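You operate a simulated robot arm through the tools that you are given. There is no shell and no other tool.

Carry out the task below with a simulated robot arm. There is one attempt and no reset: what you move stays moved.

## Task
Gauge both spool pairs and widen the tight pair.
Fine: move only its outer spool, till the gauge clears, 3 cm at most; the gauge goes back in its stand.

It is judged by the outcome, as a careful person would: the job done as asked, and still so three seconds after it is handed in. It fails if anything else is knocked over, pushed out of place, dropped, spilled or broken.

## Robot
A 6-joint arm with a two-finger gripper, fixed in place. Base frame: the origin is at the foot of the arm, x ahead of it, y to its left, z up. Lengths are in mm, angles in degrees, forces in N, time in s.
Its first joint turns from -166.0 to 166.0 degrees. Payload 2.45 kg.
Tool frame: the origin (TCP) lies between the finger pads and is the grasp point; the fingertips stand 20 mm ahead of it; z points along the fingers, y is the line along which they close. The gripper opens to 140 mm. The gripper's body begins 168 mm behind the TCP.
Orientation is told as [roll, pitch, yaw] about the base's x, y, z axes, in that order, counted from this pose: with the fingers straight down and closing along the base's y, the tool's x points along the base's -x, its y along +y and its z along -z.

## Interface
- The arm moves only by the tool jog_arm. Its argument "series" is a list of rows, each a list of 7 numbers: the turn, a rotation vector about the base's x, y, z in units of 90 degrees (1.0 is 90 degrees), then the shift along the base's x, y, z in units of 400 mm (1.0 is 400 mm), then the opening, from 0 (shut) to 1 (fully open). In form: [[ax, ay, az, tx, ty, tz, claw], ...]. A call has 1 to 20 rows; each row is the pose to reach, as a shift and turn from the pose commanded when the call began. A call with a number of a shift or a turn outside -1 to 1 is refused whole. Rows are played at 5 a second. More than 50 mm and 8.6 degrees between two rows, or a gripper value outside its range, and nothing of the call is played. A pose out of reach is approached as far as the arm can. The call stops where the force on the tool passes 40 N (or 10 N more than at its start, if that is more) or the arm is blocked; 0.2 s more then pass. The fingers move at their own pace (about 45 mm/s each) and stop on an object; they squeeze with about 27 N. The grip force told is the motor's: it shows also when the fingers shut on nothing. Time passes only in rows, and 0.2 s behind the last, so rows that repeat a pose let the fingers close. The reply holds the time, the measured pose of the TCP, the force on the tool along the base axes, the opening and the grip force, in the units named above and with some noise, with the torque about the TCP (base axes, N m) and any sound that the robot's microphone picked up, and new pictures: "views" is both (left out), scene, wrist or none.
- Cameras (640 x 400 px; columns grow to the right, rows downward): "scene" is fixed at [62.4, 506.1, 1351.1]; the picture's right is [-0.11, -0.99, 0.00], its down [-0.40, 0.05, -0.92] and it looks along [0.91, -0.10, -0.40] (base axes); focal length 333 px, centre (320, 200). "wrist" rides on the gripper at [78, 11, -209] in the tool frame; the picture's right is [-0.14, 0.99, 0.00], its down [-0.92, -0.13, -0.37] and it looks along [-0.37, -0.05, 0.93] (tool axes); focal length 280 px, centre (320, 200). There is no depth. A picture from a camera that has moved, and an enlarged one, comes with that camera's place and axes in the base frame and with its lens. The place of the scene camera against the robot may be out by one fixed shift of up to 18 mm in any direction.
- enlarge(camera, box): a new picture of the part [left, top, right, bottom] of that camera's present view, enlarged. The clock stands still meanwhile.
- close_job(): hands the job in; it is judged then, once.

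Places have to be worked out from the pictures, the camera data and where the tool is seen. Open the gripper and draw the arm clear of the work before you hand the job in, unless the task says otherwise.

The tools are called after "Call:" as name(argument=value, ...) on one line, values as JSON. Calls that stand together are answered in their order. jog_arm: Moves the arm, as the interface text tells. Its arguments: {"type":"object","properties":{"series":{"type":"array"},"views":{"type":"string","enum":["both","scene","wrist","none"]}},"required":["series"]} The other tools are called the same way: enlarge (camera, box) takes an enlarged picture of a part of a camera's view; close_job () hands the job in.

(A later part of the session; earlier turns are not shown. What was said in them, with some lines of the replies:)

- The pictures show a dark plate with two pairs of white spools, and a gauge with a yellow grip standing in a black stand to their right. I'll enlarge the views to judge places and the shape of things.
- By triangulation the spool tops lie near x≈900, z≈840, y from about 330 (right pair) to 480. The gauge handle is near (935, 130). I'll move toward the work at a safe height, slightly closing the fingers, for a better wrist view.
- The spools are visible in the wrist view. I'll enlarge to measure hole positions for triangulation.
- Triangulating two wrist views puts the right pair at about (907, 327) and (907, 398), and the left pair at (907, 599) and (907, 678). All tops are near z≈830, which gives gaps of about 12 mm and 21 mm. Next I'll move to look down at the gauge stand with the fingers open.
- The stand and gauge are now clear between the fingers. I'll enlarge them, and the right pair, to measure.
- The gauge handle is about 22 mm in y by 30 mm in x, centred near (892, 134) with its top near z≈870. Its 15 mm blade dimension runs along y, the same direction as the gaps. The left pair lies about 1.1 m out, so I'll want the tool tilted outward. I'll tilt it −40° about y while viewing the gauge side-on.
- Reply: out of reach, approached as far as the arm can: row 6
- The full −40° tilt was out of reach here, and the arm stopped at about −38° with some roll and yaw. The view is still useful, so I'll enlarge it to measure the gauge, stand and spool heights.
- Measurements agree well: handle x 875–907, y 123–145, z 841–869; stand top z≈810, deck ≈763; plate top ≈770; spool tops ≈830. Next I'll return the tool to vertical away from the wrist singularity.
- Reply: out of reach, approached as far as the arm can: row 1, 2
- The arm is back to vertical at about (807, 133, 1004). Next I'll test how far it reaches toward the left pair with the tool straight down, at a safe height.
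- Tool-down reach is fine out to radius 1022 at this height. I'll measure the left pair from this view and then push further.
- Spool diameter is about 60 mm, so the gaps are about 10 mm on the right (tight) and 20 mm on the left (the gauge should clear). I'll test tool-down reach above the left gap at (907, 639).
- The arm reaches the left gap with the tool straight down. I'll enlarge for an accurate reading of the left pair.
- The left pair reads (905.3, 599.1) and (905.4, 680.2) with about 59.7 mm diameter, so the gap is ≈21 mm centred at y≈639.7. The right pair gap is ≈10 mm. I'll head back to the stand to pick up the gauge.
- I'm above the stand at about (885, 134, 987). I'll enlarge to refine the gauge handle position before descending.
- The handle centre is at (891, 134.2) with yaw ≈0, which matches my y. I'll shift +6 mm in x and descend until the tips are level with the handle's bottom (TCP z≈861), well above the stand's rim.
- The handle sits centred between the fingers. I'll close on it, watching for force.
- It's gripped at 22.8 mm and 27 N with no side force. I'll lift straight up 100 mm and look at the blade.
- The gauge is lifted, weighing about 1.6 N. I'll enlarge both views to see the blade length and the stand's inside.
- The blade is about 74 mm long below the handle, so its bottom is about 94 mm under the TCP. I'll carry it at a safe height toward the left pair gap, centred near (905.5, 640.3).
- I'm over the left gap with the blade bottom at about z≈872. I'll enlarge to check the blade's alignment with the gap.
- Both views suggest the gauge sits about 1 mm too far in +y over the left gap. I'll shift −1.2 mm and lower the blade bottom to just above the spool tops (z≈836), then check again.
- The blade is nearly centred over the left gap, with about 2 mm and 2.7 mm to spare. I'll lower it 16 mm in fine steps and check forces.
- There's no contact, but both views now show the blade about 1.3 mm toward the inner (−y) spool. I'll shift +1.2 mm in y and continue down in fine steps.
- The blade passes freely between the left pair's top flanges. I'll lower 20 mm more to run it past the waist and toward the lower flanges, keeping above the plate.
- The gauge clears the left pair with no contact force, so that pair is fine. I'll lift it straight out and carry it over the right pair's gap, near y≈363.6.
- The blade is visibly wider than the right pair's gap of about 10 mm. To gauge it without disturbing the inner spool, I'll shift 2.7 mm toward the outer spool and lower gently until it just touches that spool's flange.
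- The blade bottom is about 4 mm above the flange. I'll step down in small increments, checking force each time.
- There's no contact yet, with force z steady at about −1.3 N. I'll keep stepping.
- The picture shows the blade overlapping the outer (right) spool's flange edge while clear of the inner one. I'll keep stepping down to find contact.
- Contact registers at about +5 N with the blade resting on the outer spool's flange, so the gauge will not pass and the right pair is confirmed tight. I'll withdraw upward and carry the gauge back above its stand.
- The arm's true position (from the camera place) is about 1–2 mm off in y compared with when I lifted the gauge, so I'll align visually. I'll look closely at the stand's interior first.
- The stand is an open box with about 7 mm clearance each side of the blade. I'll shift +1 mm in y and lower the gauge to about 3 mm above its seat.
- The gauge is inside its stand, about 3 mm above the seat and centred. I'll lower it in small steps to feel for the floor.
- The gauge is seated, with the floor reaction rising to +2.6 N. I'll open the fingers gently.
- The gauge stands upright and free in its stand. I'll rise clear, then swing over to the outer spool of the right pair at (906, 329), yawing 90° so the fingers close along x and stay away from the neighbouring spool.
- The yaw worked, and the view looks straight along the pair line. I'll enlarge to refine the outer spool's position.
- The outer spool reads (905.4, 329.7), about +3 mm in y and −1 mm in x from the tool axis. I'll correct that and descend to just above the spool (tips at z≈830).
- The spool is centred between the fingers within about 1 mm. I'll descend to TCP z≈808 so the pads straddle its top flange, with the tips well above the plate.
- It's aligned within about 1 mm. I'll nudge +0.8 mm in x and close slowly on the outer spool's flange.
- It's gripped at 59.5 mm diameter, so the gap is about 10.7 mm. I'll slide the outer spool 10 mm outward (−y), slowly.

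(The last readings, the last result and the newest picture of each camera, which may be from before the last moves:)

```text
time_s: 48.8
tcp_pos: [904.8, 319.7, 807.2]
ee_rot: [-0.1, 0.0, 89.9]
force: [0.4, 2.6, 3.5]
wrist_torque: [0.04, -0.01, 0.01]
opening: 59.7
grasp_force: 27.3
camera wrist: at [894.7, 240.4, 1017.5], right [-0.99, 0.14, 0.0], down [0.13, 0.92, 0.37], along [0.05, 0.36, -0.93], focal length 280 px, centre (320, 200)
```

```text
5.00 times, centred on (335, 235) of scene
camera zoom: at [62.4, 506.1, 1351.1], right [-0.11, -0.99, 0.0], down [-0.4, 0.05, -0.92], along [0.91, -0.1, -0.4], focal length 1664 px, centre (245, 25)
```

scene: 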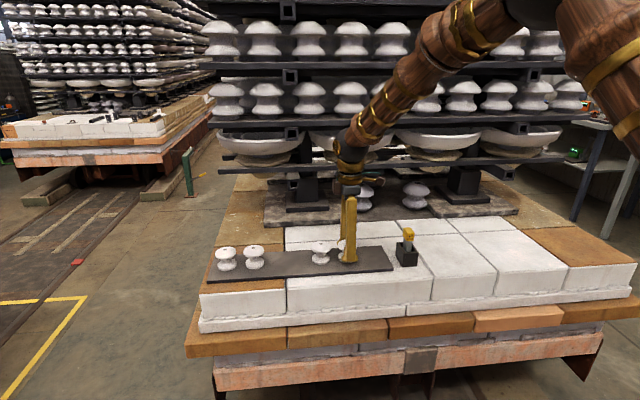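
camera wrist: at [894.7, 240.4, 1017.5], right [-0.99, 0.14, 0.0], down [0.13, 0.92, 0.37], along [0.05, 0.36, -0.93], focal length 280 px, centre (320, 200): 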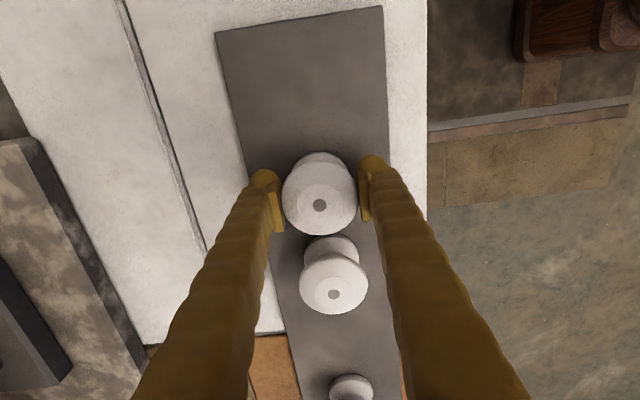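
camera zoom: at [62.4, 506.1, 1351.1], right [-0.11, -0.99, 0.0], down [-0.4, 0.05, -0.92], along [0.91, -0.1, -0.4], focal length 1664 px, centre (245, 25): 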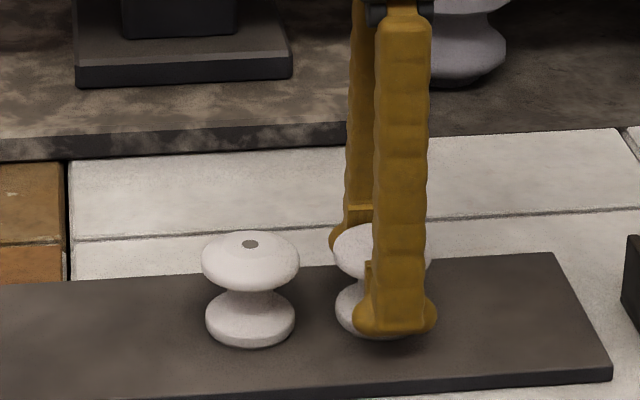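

The outer spool slid about 10.5 mm, and the inner one is unchanged in the scene view. I'll release slowly and look.

Call:
jog_arm(series=[[0, 0, 0, 0, 0, 0, 0.44], [0, 0, 0, 0, 0, 0, 0.48], [0, 0, 0, 0, 0, 0, 0.55], [0, 0, 0, 0, 0, 0, 0.63], [0, 0, 0, 0, 0, 0, 0.72], [0, 0, 0, 0, 0, 0, 0.72]], views="both")

Call:
enlarge(camera="wrist", box=[230, 140, 410, 300])

Call:
enlarge(camera="scene", box=[295, 195, 375, 275])

```text
time_s: 50.2
tcp_pos: [905.3, 320.1, 809.2]
ee_rot: [0.0, -0.1, 90.0]
force: [0.1, -0.1, -1.2]
wrist_torque: [0.02, 0.0, -0.01]
opening: 100.9
grasp_force: 0.1
camera wrist: at [894.6, 240.6, 1017.6], right [-0.99, 0.14, 0.0], down [0.13, 0.92, 0.37], along [0.05, 0.36, -0.93], focal length 280 px, centre (320, 200)
```

scene: 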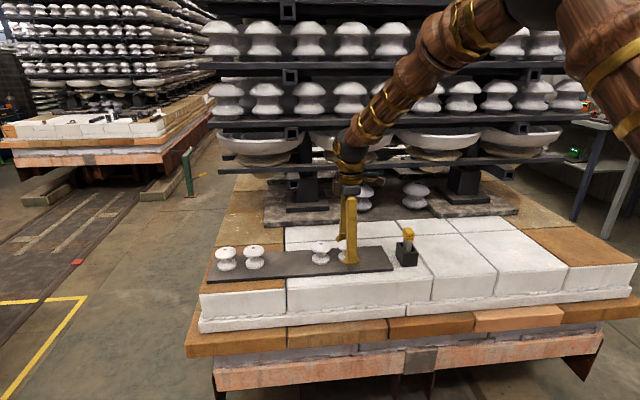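
wrist: 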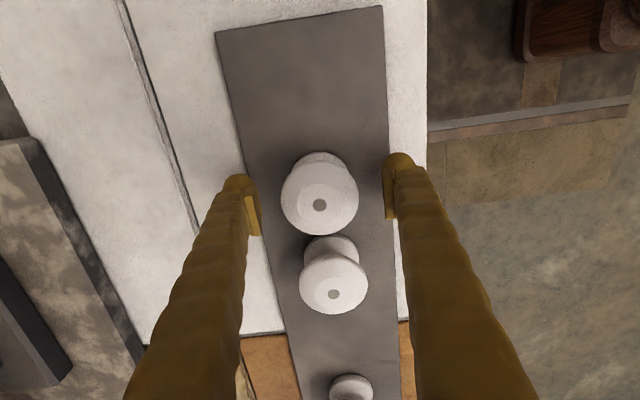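

```text
2.50 times, centred on (320, 220) of wrist
camera zoom: at [894.6, 240.6, 1017.6], right [-0.99, 0.14, 0.0], down [0.13, 0.92, 0.37], along [0.05, 0.36, -0.93], focal length 701 px, centre (320, 150)
```

zoom: 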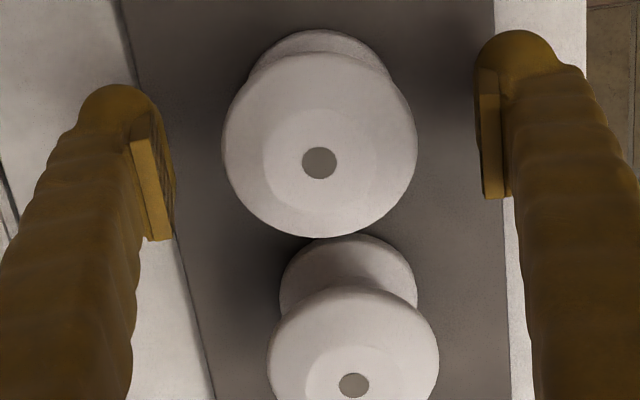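

```text
5.00 times, centred on (335, 235) of scene
camera zoom: at [62.4, 506.1, 1351.1], right [-0.11, -0.99, 0.0], down [-0.4, 0.05, -0.92], along [0.91, -0.1, -0.4], focal length 1664 px, centre (245, 25)
```

zoom: 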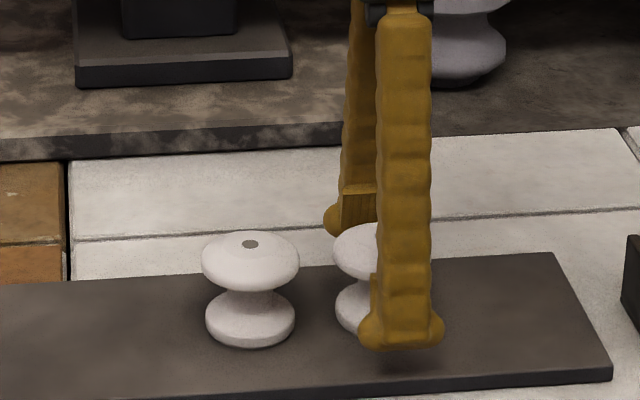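

The gap now measures about 21 mm, matching the left pair, and the spool moved about 10.4 mm. I'll rise straight up, yaw back, and return above the gauge to verify.

Call:
jog_arm(series=[[0, 0, 0, 0, 0, 0.08, 0.72], [0, 0, 0, 0, 0, 0.19, 0.72], [0, 0, 0, 0, 0, 0.3, 0.72], [0, 0, 0, 0, 0, 0.408, 0.72], [0, 0, -0.083, -0.003, -0.04, 0.408, 0.69], [0, 0, -0.166, -0.006, -0.08, 0.408, 0.66], [0, 0, -0.25, -0.009, -0.12, 0.408, 0.63], [0, 0, -0.333, -0.012, -0.16, 0.408, 0.6], [0, 0, -0.416, -0.015, -0.2, 0.408, 0.57], [0, 0, -0.5, -0.018, -0.24, 0.408, 0.53], [0, 0, -0.583, -0.021, -0.28, 0.408, 0.5], [0, 0, -0.666, -0.024, -0.32, 0.408, 0.47], [0, 0, -0.75, -0.028, -0.36, 0.408, 0.45], [0, 0, -0.833, -0.032, -0.4, 0.408, 0.43], [0, 0, -0.916, -0.036, -0.44, 0.408, 0.43], [0, 0, -1.0, -0.037, -0.462, 0.408, 0.43], [0, 0, -1.0, -0.037, -0.462, 0.408, 0.43], [0, 0, -1.0, -0.037, -0.462, 0.408, 0.43]], views="both")

Call:
enlarge(camera="wrist", box=[280, 110, 360, 210])

Call:
enlarge(camera="scene", box=[295, 205, 375, 275])

```text
time_s: 54.0
tcp_pos: [890.6, 134.9, 970.2]
ee_rot: [-0.1, -0.1, 0.1]
force: [-0.7, 0.5, 0.3]
wrist_torque: [0.0, 0.02, -0.04]
opening: 60.3
grasp_force: 0.0
camera wrist: at [812.2, 145.0, 1180.1], right [0.14, 0.99, 0.0], down [0.92, -0.13, 0.37], along [0.36, -0.05, -0.93], focal length 280 px, centre (320, 200)
```

scene: 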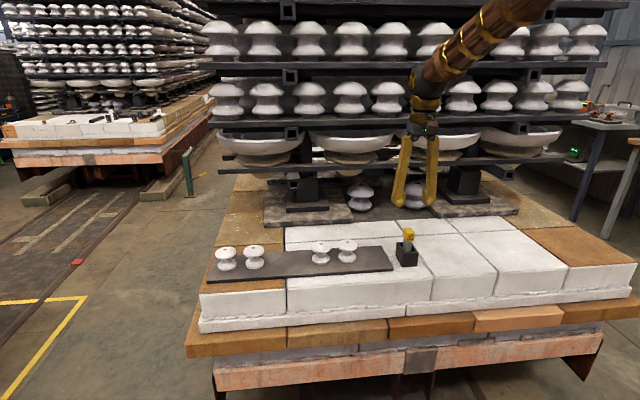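
wrist: 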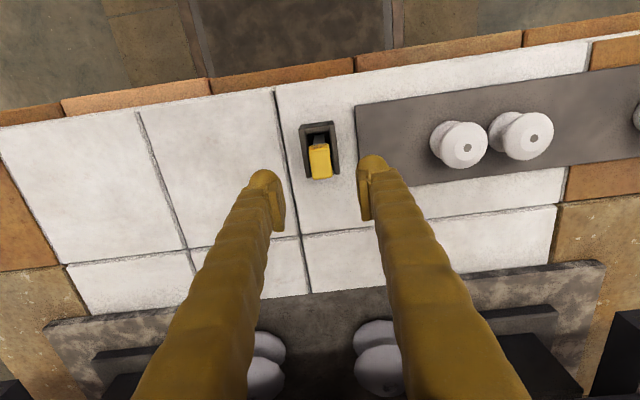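

```text
4.00 times, centred on (320, 160) of wrist
camera zoom: at [812.2, 145.0, 1180.1], right [0.14, 0.99, 0.0], down [0.92, -0.13, 0.37], along [0.36, -0.05, -0.93], focal length 1122 px, centre (320, 360)
```

zoom: 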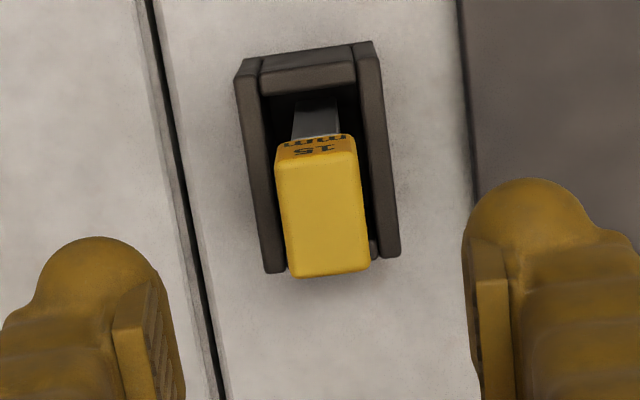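

```text
5.71 times, centred on (335, 240) of scene
camera zoom: at [62.4, 506.1, 1351.1], right [-0.11, -0.99, 0.0], down [-0.4, 0.05, -0.92], along [0.91, -0.1, -0.4], focal length 1901 px, centre (234, -29)
```

zoom: 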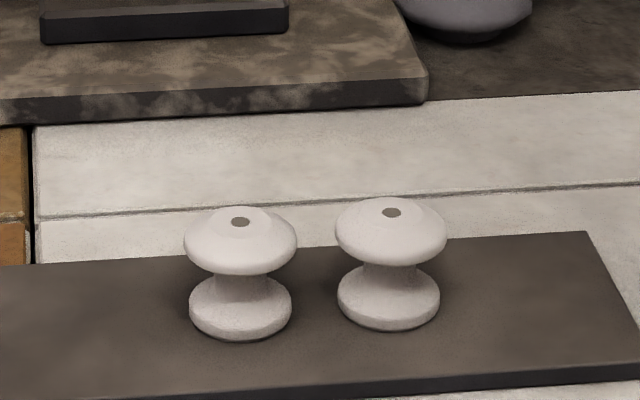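

The gauge is centred under the gripper at y≈134.0. I'll descend to the same grasp height as before and check before closing.

Call:
jog_arm(series=[[0, 0, 0, 0, 0, -0.08, 0.43], [0, 0, 0, 0, 0, -0.16, 0.43], [0, 0, 0, 0, 0, -0.22, 0.43], [0, 0, 0, 0, 0, -0.26, 0.43], [0, 0, 0, 0, 0, -0.274, 0.43], [0, 0, 0, 0, 0, -0.274, 0.43]], views="wrist")

Call:
enlarge(camera="wrist", box=[260, 120, 380, 230])

```text
time_s: 55.4
tcp_pos: [891.2, 135.2, 863.2]
ee_rot: [0.0, 0.0, 0.0]
force: [-0.7, -0.5, 0.7]
wrist_torque: [-0.04, 0.02, -0.02]
opening: 60.2
grasp_force: 0.0
camera wrist: at [812.5, 144.3, 1070.6], right [0.14, 0.99, 0.0], down [0.92, -0.13, 0.37], along [0.37, -0.05, -0.93], focal length 280 px, centre (320, 200)
```

wrist: 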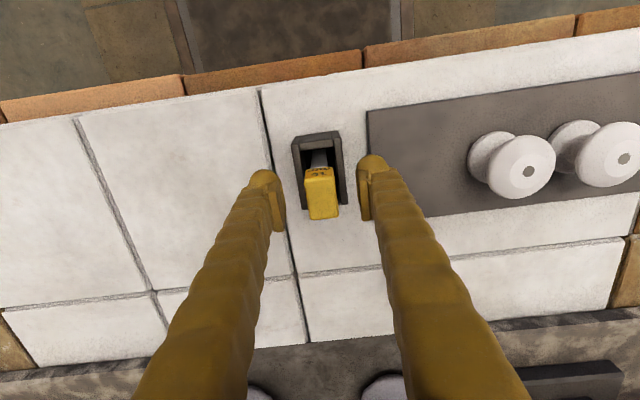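

```text
3.64 times, centred on (320, 175) of wrist
camera zoom: at [812.5, 144.3, 1070.6], right [0.14, 0.99, 0.0], down [0.92, -0.13, 0.37], along [0.37, -0.05, -0.93], focal length 1020 px, centre (320, 291)
```

zoom: 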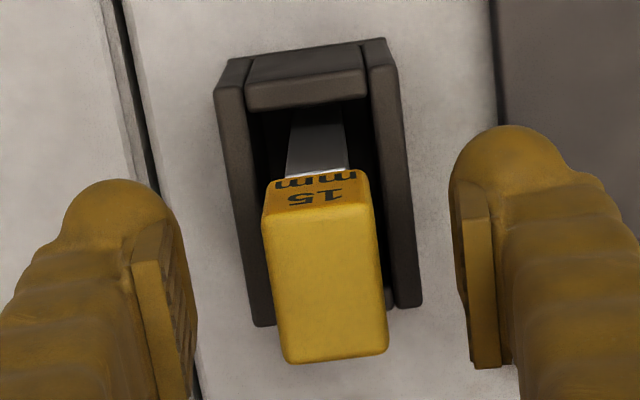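

The handle sits about 1 mm toward +y of the finger centre. I'll nudge +0.8 mm and close, then check.

Call:
jog_arm(series=[[0, 0, 0, 0, 0.002, 0, 0.35], [0, 0, 0, 0, 0.002, 0, 0.25], [0, 0, 0, 0, 0.002, 0, 0.18], [0, 0, 0, 0, 0.002, 0, 0.13], [0, 0, 0, 0, 0.002, 0, 0.09], [0, 0, 0, 0, 0.002, 0, 0.05], [0, 0, 0, 0, 0.002, 0, 0.05]], views="none")

Call:
jog_arm(series=[[0, 0, 0, 0, 0, 0.025, 0.05], [0, 0, 0, 0, 0, 0.06, 0.05], [0, 0, 0, 0, 0, 0.11, 0.05], [0, 0, 0, 0, 0, 0.17, 0.05], [0, 0, 0, 0, 0, 0.23, 0.05], [0, 0, 0, 0, 0, 0.275, 0.05], [0, 0, 0, 0, 0, 0.275, 0.05]], views="both")

```text
time_s: 57.0
tcp_pos: [890.9, 135.6, 862.0]
ee_rot: [-0.1, 0.0, -0.1]
force: [-0.5, -0.1, -0.6]
wrist_torque: [0.01, -0.02, -0.01]
opening: 22.8
grasp_force: 26.6
```

```text
time_s: 58.6
tcp_pos: [892.2, 135.3, 972.5]
ee_rot: [0.0, -0.1, 0.1]
force: [-0.3, 0.3, -1.2]
wrist_torque: [-0.01, -0.02, -0.02]
opening: 23.1
grasp_force: 26.9
camera wrist: at [814.2, 145.8, 1181.7], right [0.14, 0.99, 0.0], down [0.92, -0.13, 0.37], along [0.36, -0.05, -0.93], focal length 280 px, centre (320, 200)
```

scene: 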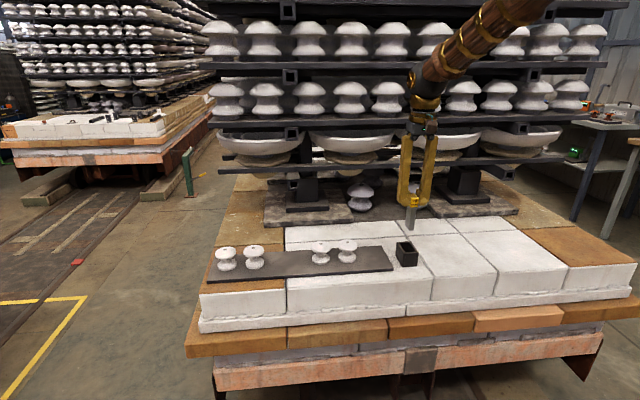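
wrist: 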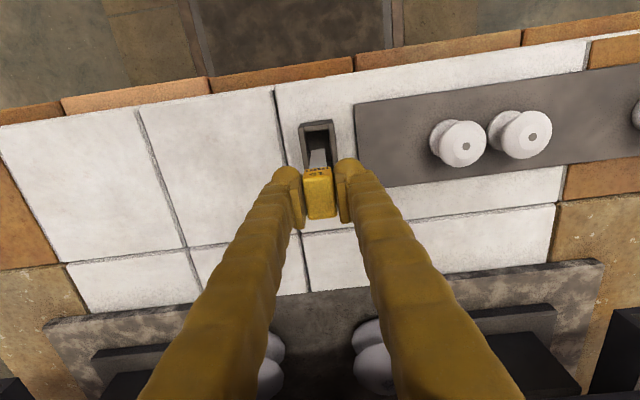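

It's regripped and lifted. The widened gap's centre is near y≈360 (commanded), so I'll carry the gauge there and hover above it.

Call:
jog_arm(series=[[0, 0, 0, 0.005, 0.06, 0.02, 0.05], [0, 0, 0, 0.01, 0.16, 0.03, 0.05], [0, 0, 0, 0.02, 0.26, 0.03, 0.05], [0, 0, 0, 0.03, 0.36, 0.03, 0.05], [0, 0, 0, 0.0368, 0.46, 0.02, 0.05], [0, 0, 0, 0.0368, 0.54, 0.0, 0.05], [0, 0, 0, 0.0368, 0.5607, -0.04, 0.05], [0, 0, 0, 0.0368, 0.5607, -0.08, 0.05], [0, 0, 0, 0.0368, 0.5607, -0.08, 0.05]], views="both")

Call:
enlarge(camera="wrist", box=[255, 90, 385, 190])

Call:
enlarge(camera="scene", box=[295, 195, 375, 275])

```text
time_s: 60.6
tcp_pos: [906.3, 358.9, 940.2]
ee_rot: [0.0, 0.0, 0.0]
force: [0.0, -0.6, -1.3]
wrist_torque: [0.02, 0.0, -0.01]
opening: 22.6
grasp_force: 27.5
camera wrist: at [827.8, 369.5, 1149.4], right [0.14, 0.99, 0.0], down [0.92, -0.13, 0.37], along [0.36, -0.05, -0.93], focal length 280 px, centre (320, 200)
```

scene: 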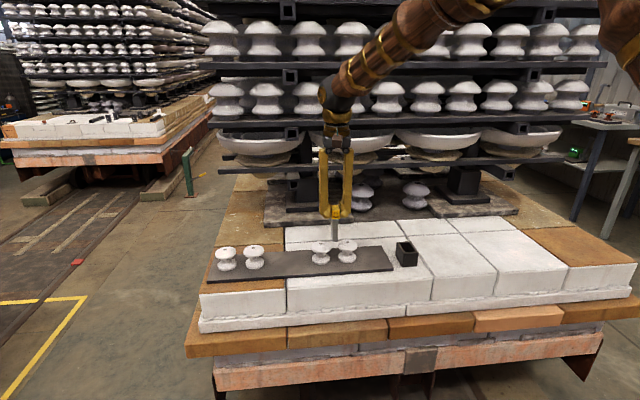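
wrist: 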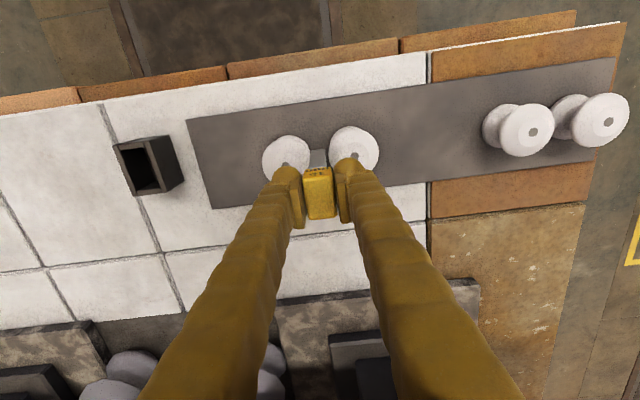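

```text
4.00 times, centred on (320, 140) of wrist
camera zoom: at [827.8, 369.5, 1149.4], right [0.14, 0.99, 0.0], down [0.92, -0.13, 0.37], along [0.36, -0.05, -0.93], focal length 1122 px, centre (320, 440)
```

zoom: 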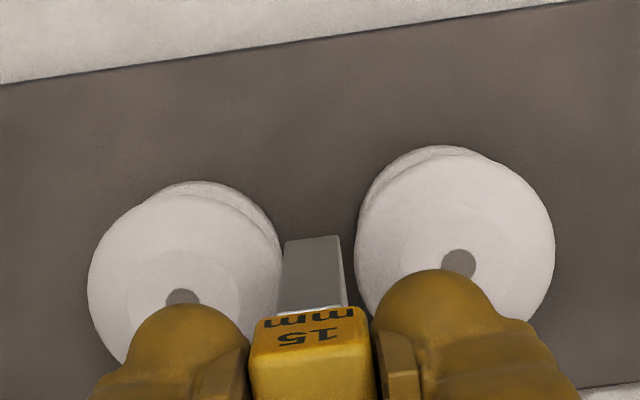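

```text
5.00 times, centred on (335, 235) of scene
camera zoom: at [62.4, 506.1, 1351.1], right [-0.11, -0.99, 0.0], down [-0.4, 0.05, -0.92], along [0.91, -0.1, -0.4], focal length 1664 px, centre (245, 25)
```

zoom: 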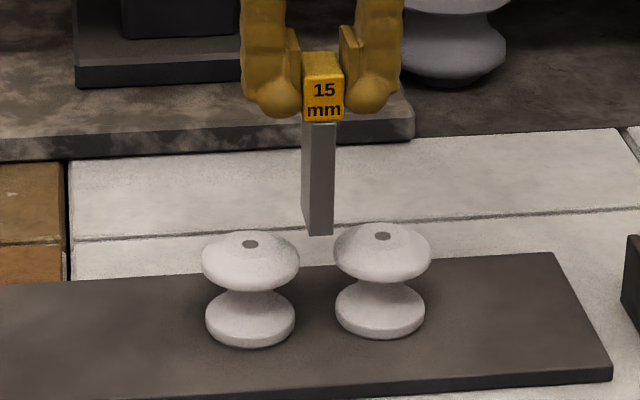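

The blade is centred over the widened gap within about 0.5 mm in both views. I'll lower it in fine steps and check forces.

Call:
jog_arm(series=[[0, 0, 0, 0, 0.0005, -0.015, 0.05], [0, 0, 0, 0, 0.0005, -0.03, 0.05], [0, 0, 0, 0, 0.0005, -0.04, 0.05], [0, 0, 0, 0, 0.0005, -0.05, 0.05], [0, 0, 0, 0, 0.0005, -0.06, 0.05]], views="none")

Call:
enlarge(camera="wrist", box=[255, 90, 385, 190])

Call:
enlarge(camera="scene", box=[295, 195, 375, 275])

```text
time_s: 61.8
tcp_pos: [906.0, 360.5, 916.8]
ee_rot: [0.0, 0.0, 0.0]
force: [0.6, -0.5, -1.6]
wrist_torque: [0.05, 0.03, 0.02]
opening: 22.5
grasp_force: 27.0
```

```text
4.00 times, centred on (320, 140) of wrist
camera zoom: at [828.1, 370.2, 1125.0], right [0.14, 0.99, 0.0], down [0.92, -0.13, 0.37], along [0.36, -0.05, -0.93], focal length 1122 px, centre (320, 440)
```

zoom: 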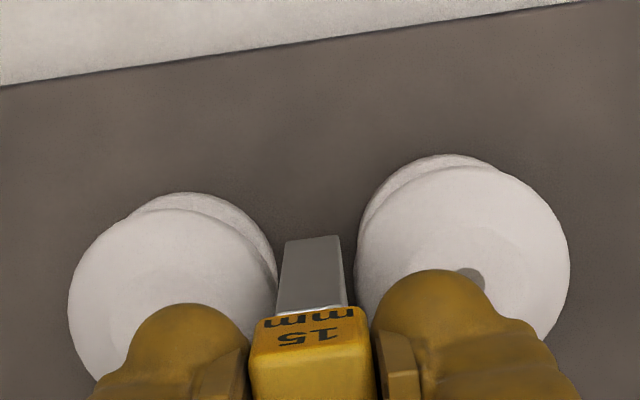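

```text
5.00 times, centred on (335, 235) of scene
camera zoom: at [62.4, 506.1, 1351.1], right [-0.11, -0.99, 0.0], down [-0.4, 0.05, -0.92], along [0.91, -0.1, -0.4], focal length 1664 px, centre (245, 25)
```

zoom: 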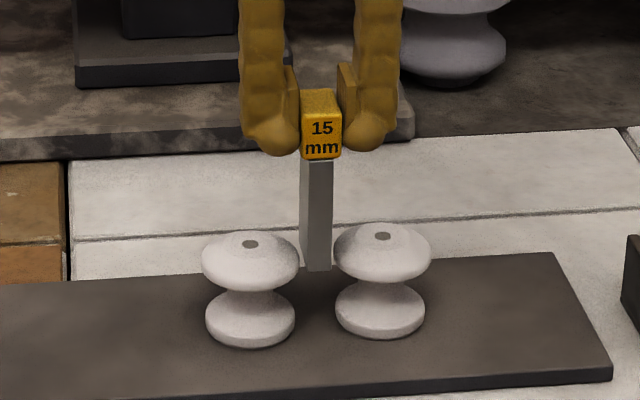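

There's no contact with the blade entering the gap, and both views suggest it sits about 0.8 mm too far in +y. I'll shift −0.7 mm and continue down.

Call:
jog_arm(series=[[0, 0, 0, 0, -0.0018, 0, 0.05], [0, 0, 0, 0, -0.0018, -0.01, 0.05], [0, 0, 0, 0, -0.0018, -0.02, 0.05], [0, 0, 0, 0, -0.0018, -0.03, 0.05], [0, 0, 0, 0, -0.0018, -0.04, 0.05], [0, 0, 0, 0, -0.0018, -0.045, 0.05]], views="none")

Call:
enlarge(camera="scene", box=[295, 195, 375, 275])

Call:
enlarge(camera="wrist", box=[255, 90, 385, 190])

```text
time_s: 63.2
tcp_pos: [905.8, 360.6, 896.9]
ee_rot: [0.0, 0.0, 0.0]
force: [-0.3, 1.0, -1.5]
wrist_torque: [-0.04, -0.02, 0.0]
opening: 22.7
grasp_force: 27.0
```

```text
5.00 times, centred on (335, 235) of scene
camera zoom: at [62.4, 506.1, 1351.1], right [-0.11, -0.99, 0.0], down [-0.4, 0.05, -0.92], along [0.91, -0.1, -0.4], focal length 1664 px, centre (245, 25)
```

zoom: 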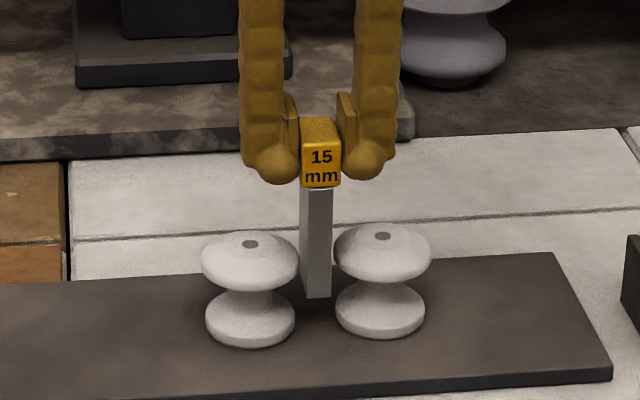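

```text
4.00 times, centred on (320, 140) of wrist
camera zoom: at [827.4, 370.3, 1106.7], right [0.14, 0.99, 0.0], down [0.92, -0.13, 0.37], along [0.36, -0.05, -0.93], focal length 1122 px, centre (320, 440)
```

zoom: 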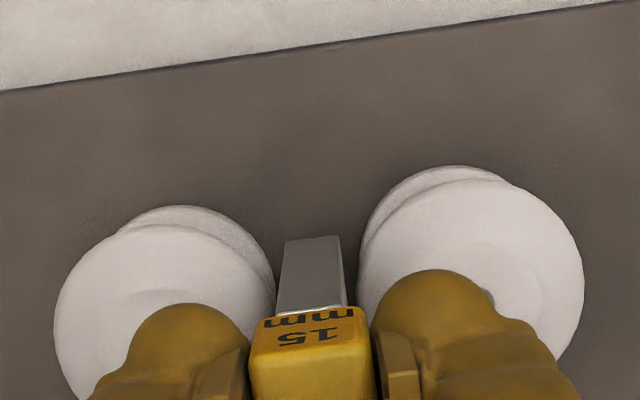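

It's still free, and the pair is unmoved in the scene view. I'll shift another −0.8 mm for balance and lower 16 mm more past the lower flanges.

Call:
jog_arm(series=[[0, 0, 0, 0, -0.002, 0, 0.05], [0, 0, 0, 0, -0.002, -0.01, 0.05], [0, 0, 0, 0, -0.002, -0.02, 0.05], [0, 0, 0, 0, -0.002, -0.03, 0.05], [0, 0, 0, 0, -0.002, -0.04, 0.05], [0, 0, 0, 0, -0.002, -0.04, 0.05]], views="none")

Call:
enlarge(camera="scene", box=[295, 195, 375, 275])

Call:
enlarge(camera="scene", box=[310, 230, 360, 272])

```text
time_s: 64.6
tcp_pos: [905.8, 359.8, 882.8]
ee_rot: [0.0, 0.0, 0.0]
force: [0.6, 0.1, -1.1]
wrist_torque: [0.01, -0.01, 0.03]
opening: 23.1
grasp_force: 26.7
```

```text
5.00 times, centred on (335, 235) of scene
camera zoom: at [62.4, 506.1, 1351.1], right [-0.11, -0.99, 0.0], down [-0.4, 0.05, -0.92], along [0.91, -0.1, -0.4], focal length 1664 px, centre (245, 25)
```

zoom: 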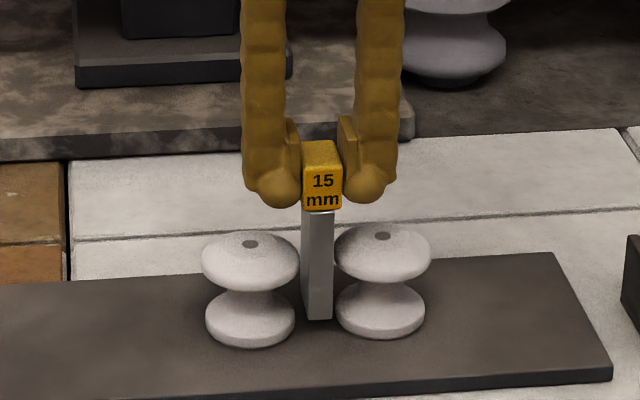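

```text
9.52 times, centred on (335, 251) of scene
camera zoom: at [62.4, 506.1, 1351.1], right [-0.11, -0.99, 0.0], down [-0.4, 0.05, -0.92], along [0.91, -0.1, -0.4], focal length 3169 px, centre (177, -286)
```

zoom: 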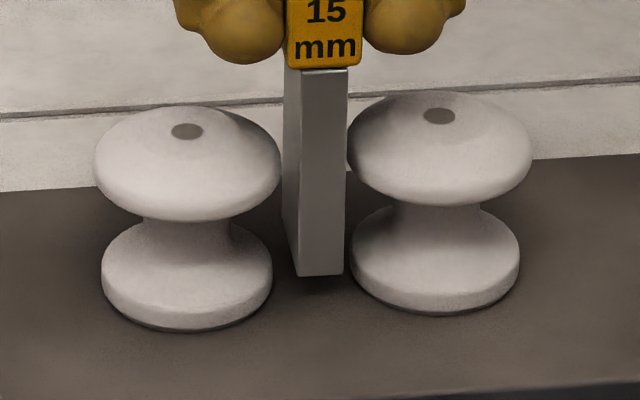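

The gauge now passes fully between the widened pair with no contact force. I'll withdraw straight up and carry it back above its stand.

Call:
jog_arm(series=[[0, 0, 0, 0, 0, 0.04, 0.05], [0, 0, 0, 0, 0, 0.1, 0.05], [0, 0, 0, 0, 0, 0.17, 0.05], [0, 0, 0, 0, 0, 0.225, 0.05], [0, 0, 0, -0.005, -0.08, 0.225, 0.05], [0, 0, 0, -0.01, -0.18, 0.225, 0.05], [0, 0, 0, -0.02, -0.28, 0.225, 0.05], [0, 0, 0, -0.03, -0.38, 0.225, 0.05], [0, 0, 0, -0.0368, -0.48, 0.225, 0.05], [0, 0, 0, -0.0368, -0.5574, 0.225, 0.05], [0, 0, 0, -0.0368, -0.5574, 0.225, 0.05], [0, 0, 0, -0.0368, -0.5574, 0.225, 0.05]], views="both")

Call:
enlarge(camera="wrist", box=[280, 110, 360, 210])

Call:
enlarge(camera="scene", box=[190, 205, 450, 290])

```text
time_s: 67.2
tcp_pos: [891.5, 137.4, 970.2]
ee_rot: [0.0, -0.1, 0.1]
force: [1.2, -0.9, -1.8]
wrist_torque: [-0.01, 0.0, -0.03]
opening: 22.7
grasp_force: 27.3
camera wrist: at [813.9, 146.5, 1179.1], right [0.14, 0.99, 0.0], down [0.92, -0.13, 0.37], along [0.36, -0.05, -0.93], focal length 280 px, centre (320, 200)
```

scene: 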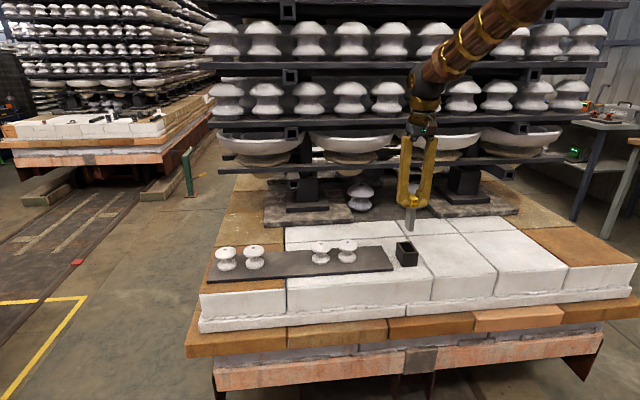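
wrist: 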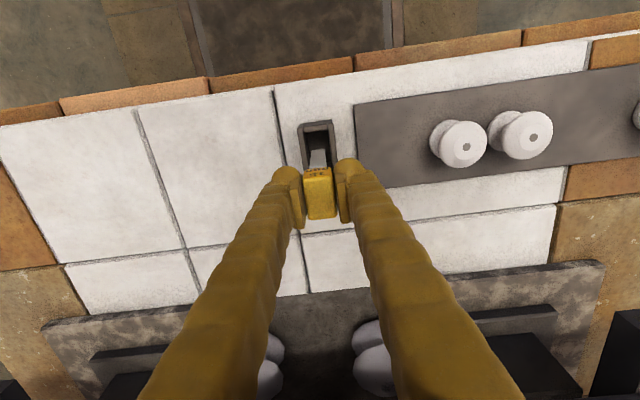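

```text
4.00 times, centred on (320, 160) of wrist
camera zoom: at [813.9, 146.5, 1179.1], right [0.14, 0.99, 0.0], down [0.92, -0.13, 0.37], along [0.36, -0.05, -0.93], focal length 1122 px, centre (320, 360)
```

zoom: 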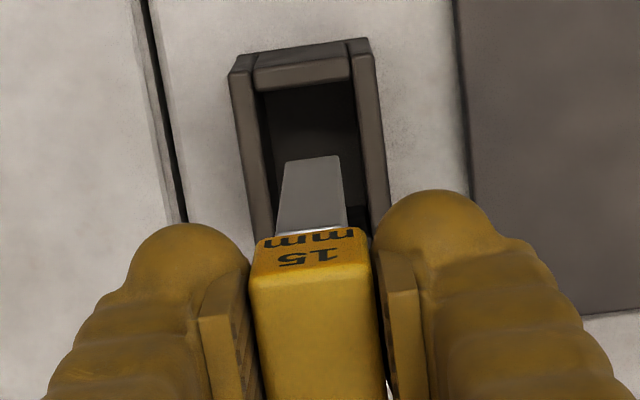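

```text
2.46 times, centred on (320, 248) of scene
camera zoom: at [62.4, 506.1, 1351.1], right [-0.11, -0.99, 0.0], down [-0.4, 0.05, -0.92], along [0.91, -0.1, -0.4], focal length 819 px, centre (320, 83)
```

zoom: 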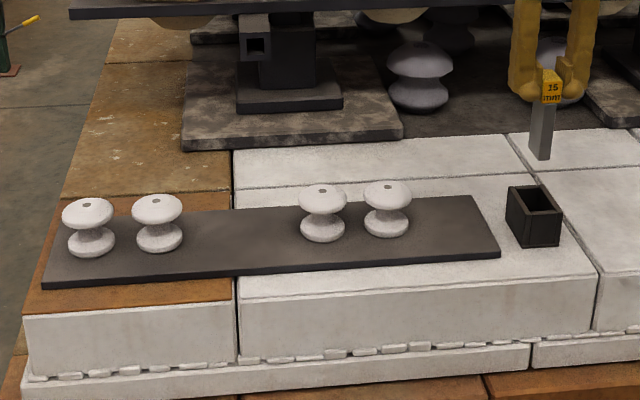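

The stand's centre reads y≈134.0 against the gauge at ≈135.3. I'll shift −1.2 mm and lower the gauge into the stand to about 3 mm above its seat.

Call:
jog_arm(series=[[0, 0, 0, 0, -0.003, -0.05, 0.05], [0, 0, 0, 0, -0.003, -0.11, 0.05], [0, 0, 0, 0, -0.003, -0.17, 0.05], [0, 0, 0, 0, -0.003, -0.22, 0.05], [0, 0, 0, 0, -0.003, -0.255, 0.05], [0, 0, 0, 0, -0.003, -0.2675, 0.05], [0, 0, 0, 0, -0.003, -0.2675, 0.05]], views="wrist")

Call:
enlarge(camera="wrist", box=[260, 120, 380, 230])

```text
time_s: 68.8
tcp_pos: [890.4, 134.5, 864.6]
ee_rot: [-0.1, 0.1, 0.0]
force: [-0.3, 0.3, -1.0]
wrist_torque: [0.02, -0.03, -0.02]
opening: 22.8
grasp_force: 26.2
camera wrist: at [812.3, 144.7, 1074.0], right [0.14, 0.99, 0.0], down [0.92, -0.13, 0.37], along [0.37, -0.05, -0.93], focal length 280 px, centre (320, 200)
```

wrist: 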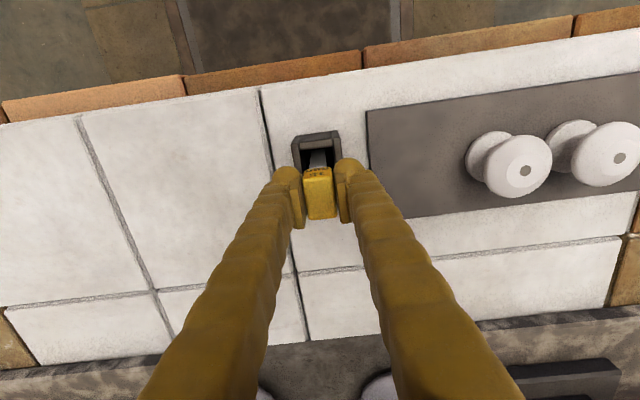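

```text
3.64 times, centred on (320, 175) of wrist
camera zoom: at [812.3, 144.7, 1074.0], right [0.14, 0.99, 0.0], down [0.92, -0.13, 0.37], along [0.37, -0.05, -0.93], focal length 1020 px, centre (320, 291)
```

zoom: 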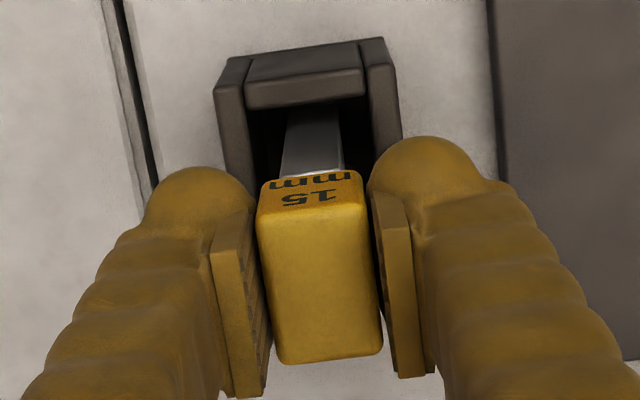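

The blade is inside the stand and centred, about 3–4 mm above the seat. I'll lower in small steps to feel the floor.

Call:
jog_arm(series=[[0, 0, 0, 0, 0, -0.003, 0.05], [0, 0, 0, 0, 0, -0.006, 0.05]], views="none")

Call:
jog_arm(series=[[0, 0, 0, 0, 0, -0.0015, 0.05]], views="none")

Call:
jog_arm(series=[[0, 0, 0, 0, 0, -0.001, 0.05]], views="none")

```text
time_s: 69.4
tcp_pos: [889.7, 136.0, 861.4]
ee_rot: [0.0, 0.0, 0.0]
force: [-0.3, 0.1, -0.1]
wrist_torque: [-0.02, -0.01, 0.0]
opening: 22.9
grasp_force: 27.4
```

```text
time_s: 69.8
tcp_pos: [890.6, 135.1, 861.5]
ee_rot: [0.0, 0.1, 0.0]
force: [0.0, -0.5, 0.3]
wrist_torque: [-0.05, 0.02, -0.03]
opening: 22.7
grasp_force: 26.8
```

```text
time_s: 70.2
tcp_pos: [890.7, 136.4, 861.6]
ee_rot: [0.0, 0.0, 0.0]
force: [-2.4, -2.4, 9.1]
wrist_torque: [-0.13, 0.28, 0.0]
opening: 23.1
grasp_force: 27.0
```

It's seated, with the floor reaction rising to 9 N. I'll ease up 0.4 mm and open gently.

Call:
jog_arm(series=[[0, 0, 0, 0, 0, 0.001, 0.05], [0, 0, 0, 0, 0, 0.001, 0.17], [0, 0, 0, 0, 0, 0.001, 0.2], [0, 0, 0, 0, 0, 0.001, 0.25], [0, 0, 0, 0, 0, 0.001, 0.35], [0, 0, 0, 0, 0, 0.001, 0.43], [0, 0, 0, 0, 0, 0.001, 0.43]], views="both")

Call:
enlarge(camera="wrist", box=[260, 120, 380, 230])

Call:
enlarge(camera="scene", box=[370, 205, 450, 275])

```text
time_s: 71.8
tcp_pos: [889.7, 134.9, 861.1]
ee_rot: [0.0, 0.0, 0.0]
force: [0.2, 0.5, -0.7]
wrist_torque: [0.01, 0.0, -0.04]
opening: 60.2
grasp_force: 0.0
camera wrist: at [812.7, 144.7, 1070.9], right [0.14, 0.99, 0.0], down [0.92, -0.13, 0.37], along [0.37, -0.05, -0.93], focal length 280 px, centre (320, 200)
```

scene: 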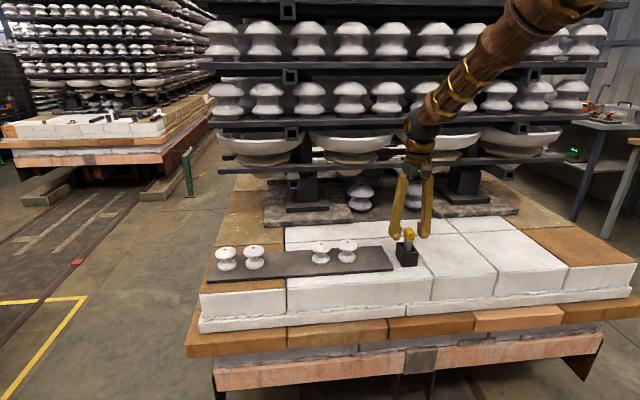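
wrist: 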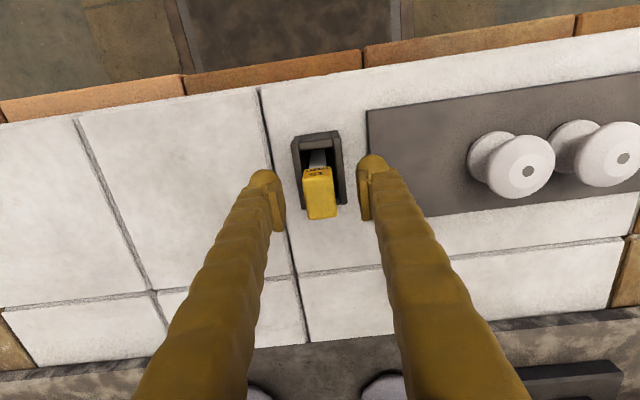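

```text
3.64 times, centred on (320, 175) of wrist
camera zoom: at [812.7, 144.7, 1070.9], right [0.14, 0.99, 0.0], down [0.92, -0.13, 0.37], along [0.37, -0.05, -0.93], focal length 1020 px, centre (320, 291)
```

zoom: 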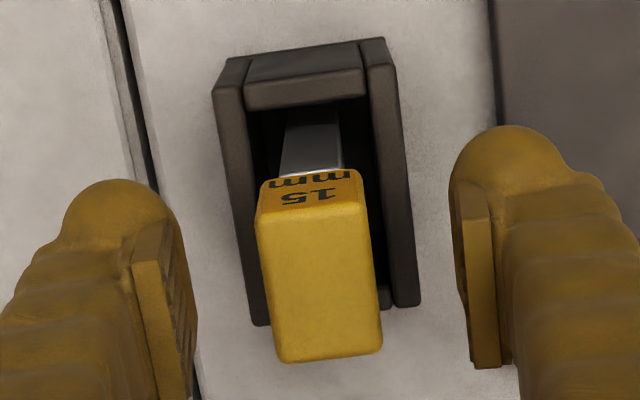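

```text
5.71 times, centred on (410, 240) of scene
camera zoom: at [62.4, 506.1, 1351.1], right [-0.11, -0.99, 0.0], down [-0.4, 0.05, -0.92], along [0.91, -0.1, -0.4], focal length 1901 px, centre (-194, -29)
```

zoom: 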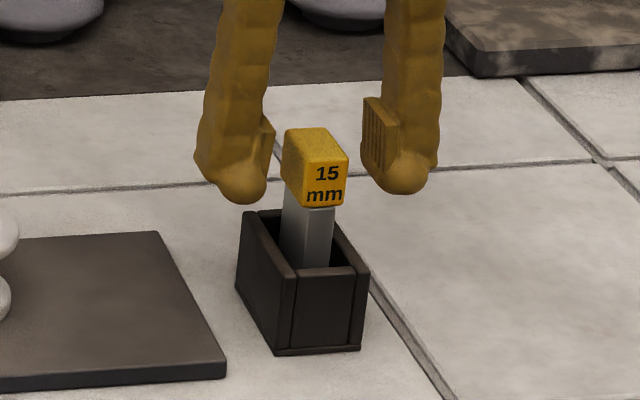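

The gauge stands upright in its stand, released. I'll rise straight up, open fully, and draw the arm back clear of the work.

Call:
jog_arm(series=[[0, 0, 0, 0, 0, 0.05, 0.43], [0, 0, 0, 0, 0, 0.13, 0.43], [0, 0, 0, 0, 0, 0.23, 0.43], [0, 0, 0, 0, 0, 0.33, 0.5], [0, 0, 0, -0.05, 0.02, 0.42, 0.6], [0, 0, 0, -0.13, 0.06, 0.48, 0.7], [0, 0, 0, -0.22, 0.1, 0.52, 0.8], [0, 0, 0, -0.31, 0.15, 0.54, 0.9], [0, 0, 0, -0.4, 0.2, 0.55, 1.0], [0, 0, 0, -0.48, 0.25, 0.55, 1.0], [0, 0, 0, -0.48, 0.25, 0.55, 1.0]], views="both")

Call:
enlarge(camera="scene", box=[190, 205, 450, 290])

Call:
enlarge(camera="scene", box=[295, 205, 375, 275])

```text
time_s: 74.2
tcp_pos: [698.7, 236.1, 1083.9]
ee_rot: [0.1, 0.0, 0.0]
force: [0.0, 0.3, 1.0]
wrist_torque: [-0.01, 0.0, 0.02]
opening: 139.8
grasp_force: 0.1
camera wrist: at [620.4, 246.0, 1292.6], right [0.14, 0.99, 0.0], down [0.92, -0.13, 0.37], along [0.36, -0.05, -0.93], focal length 280 px, centre (320, 200)
```

scene: 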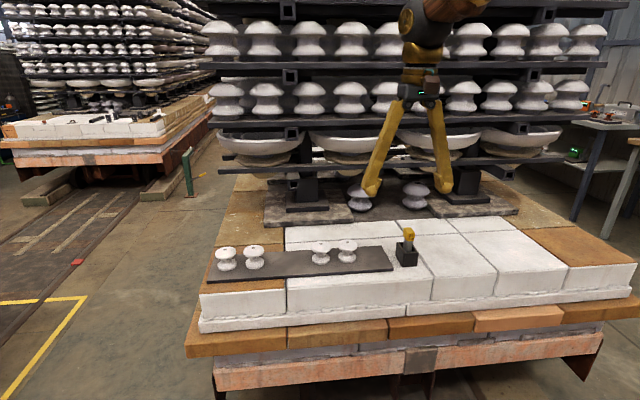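
wrist: 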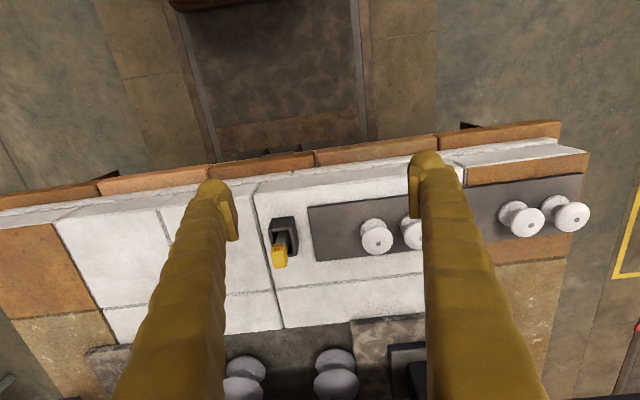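

```text
2.46 times, centred on (320, 248) of scene
camera zoom: at [62.4, 506.1, 1351.1], right [-0.11, -0.99, 0.0], down [-0.4, 0.05, -0.92], along [0.91, -0.1, -0.4], focal length 819 px, centre (320, 83)
```

zoom: 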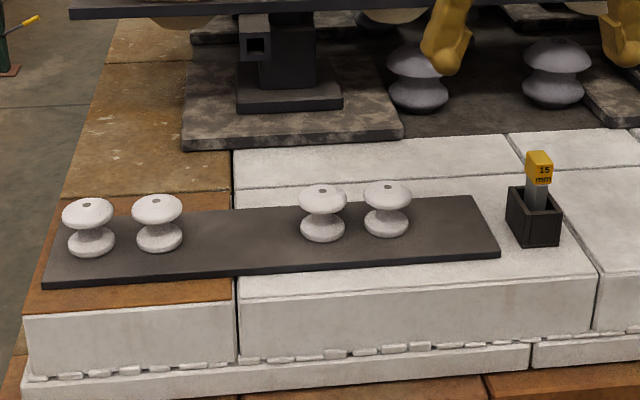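

```text
5.71 times, centred on (335, 240) of scene
camera zoom: at [62.4, 506.1, 1351.1], right [-0.11, -0.99, 0.0], down [-0.4, 0.05, -0.92], along [0.91, -0.1, -0.4], focal length 1901 px, centre (234, -29)
```

zoom: 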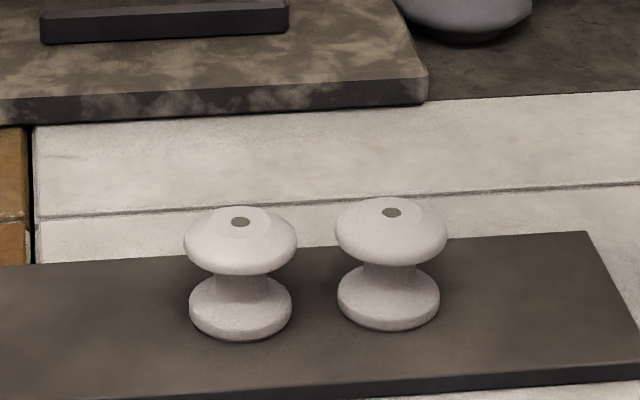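

Everything is in place. The left pair and the inner right spool sit where they started, and the outer right spool has moved about 10 mm outward, so the gauge clears. The gauge stands upright in its stand, and the arm is open and clear, so I'm handing the job in.

Call:
close_job()

```text
The job is handed in.
```

Both spool pairs are gauged, and the tight one, the right-hand pair in the scene view, is widened so the 15 mm gauge now clears it.

| Pair | Gap before | Gauge result | Action | Gap after |
|---|---|---|---|---|
| Left | about 21 mm | Passed with no contact | None | about 21 mm |
| Right | about 10.5 mm | Would not pass | Outer spool moved out about 10.4 mm (3 cm limit) | about 21 mm, gauge passed with no contact |

- **Other spools:** the inner spool of the right pair and both left spools look unmoved against the starting pictures. To keep it that way, I tested the tight gap by resting the gauge lightly on the outer spool only.
- **Gauge:** it is back in its stand, upright and released.
- **Arm:** it was drawn back clear of the work with the gripper open before I handed the job in.

The gap sizes come from camera measurements and are good to about 1 mm.
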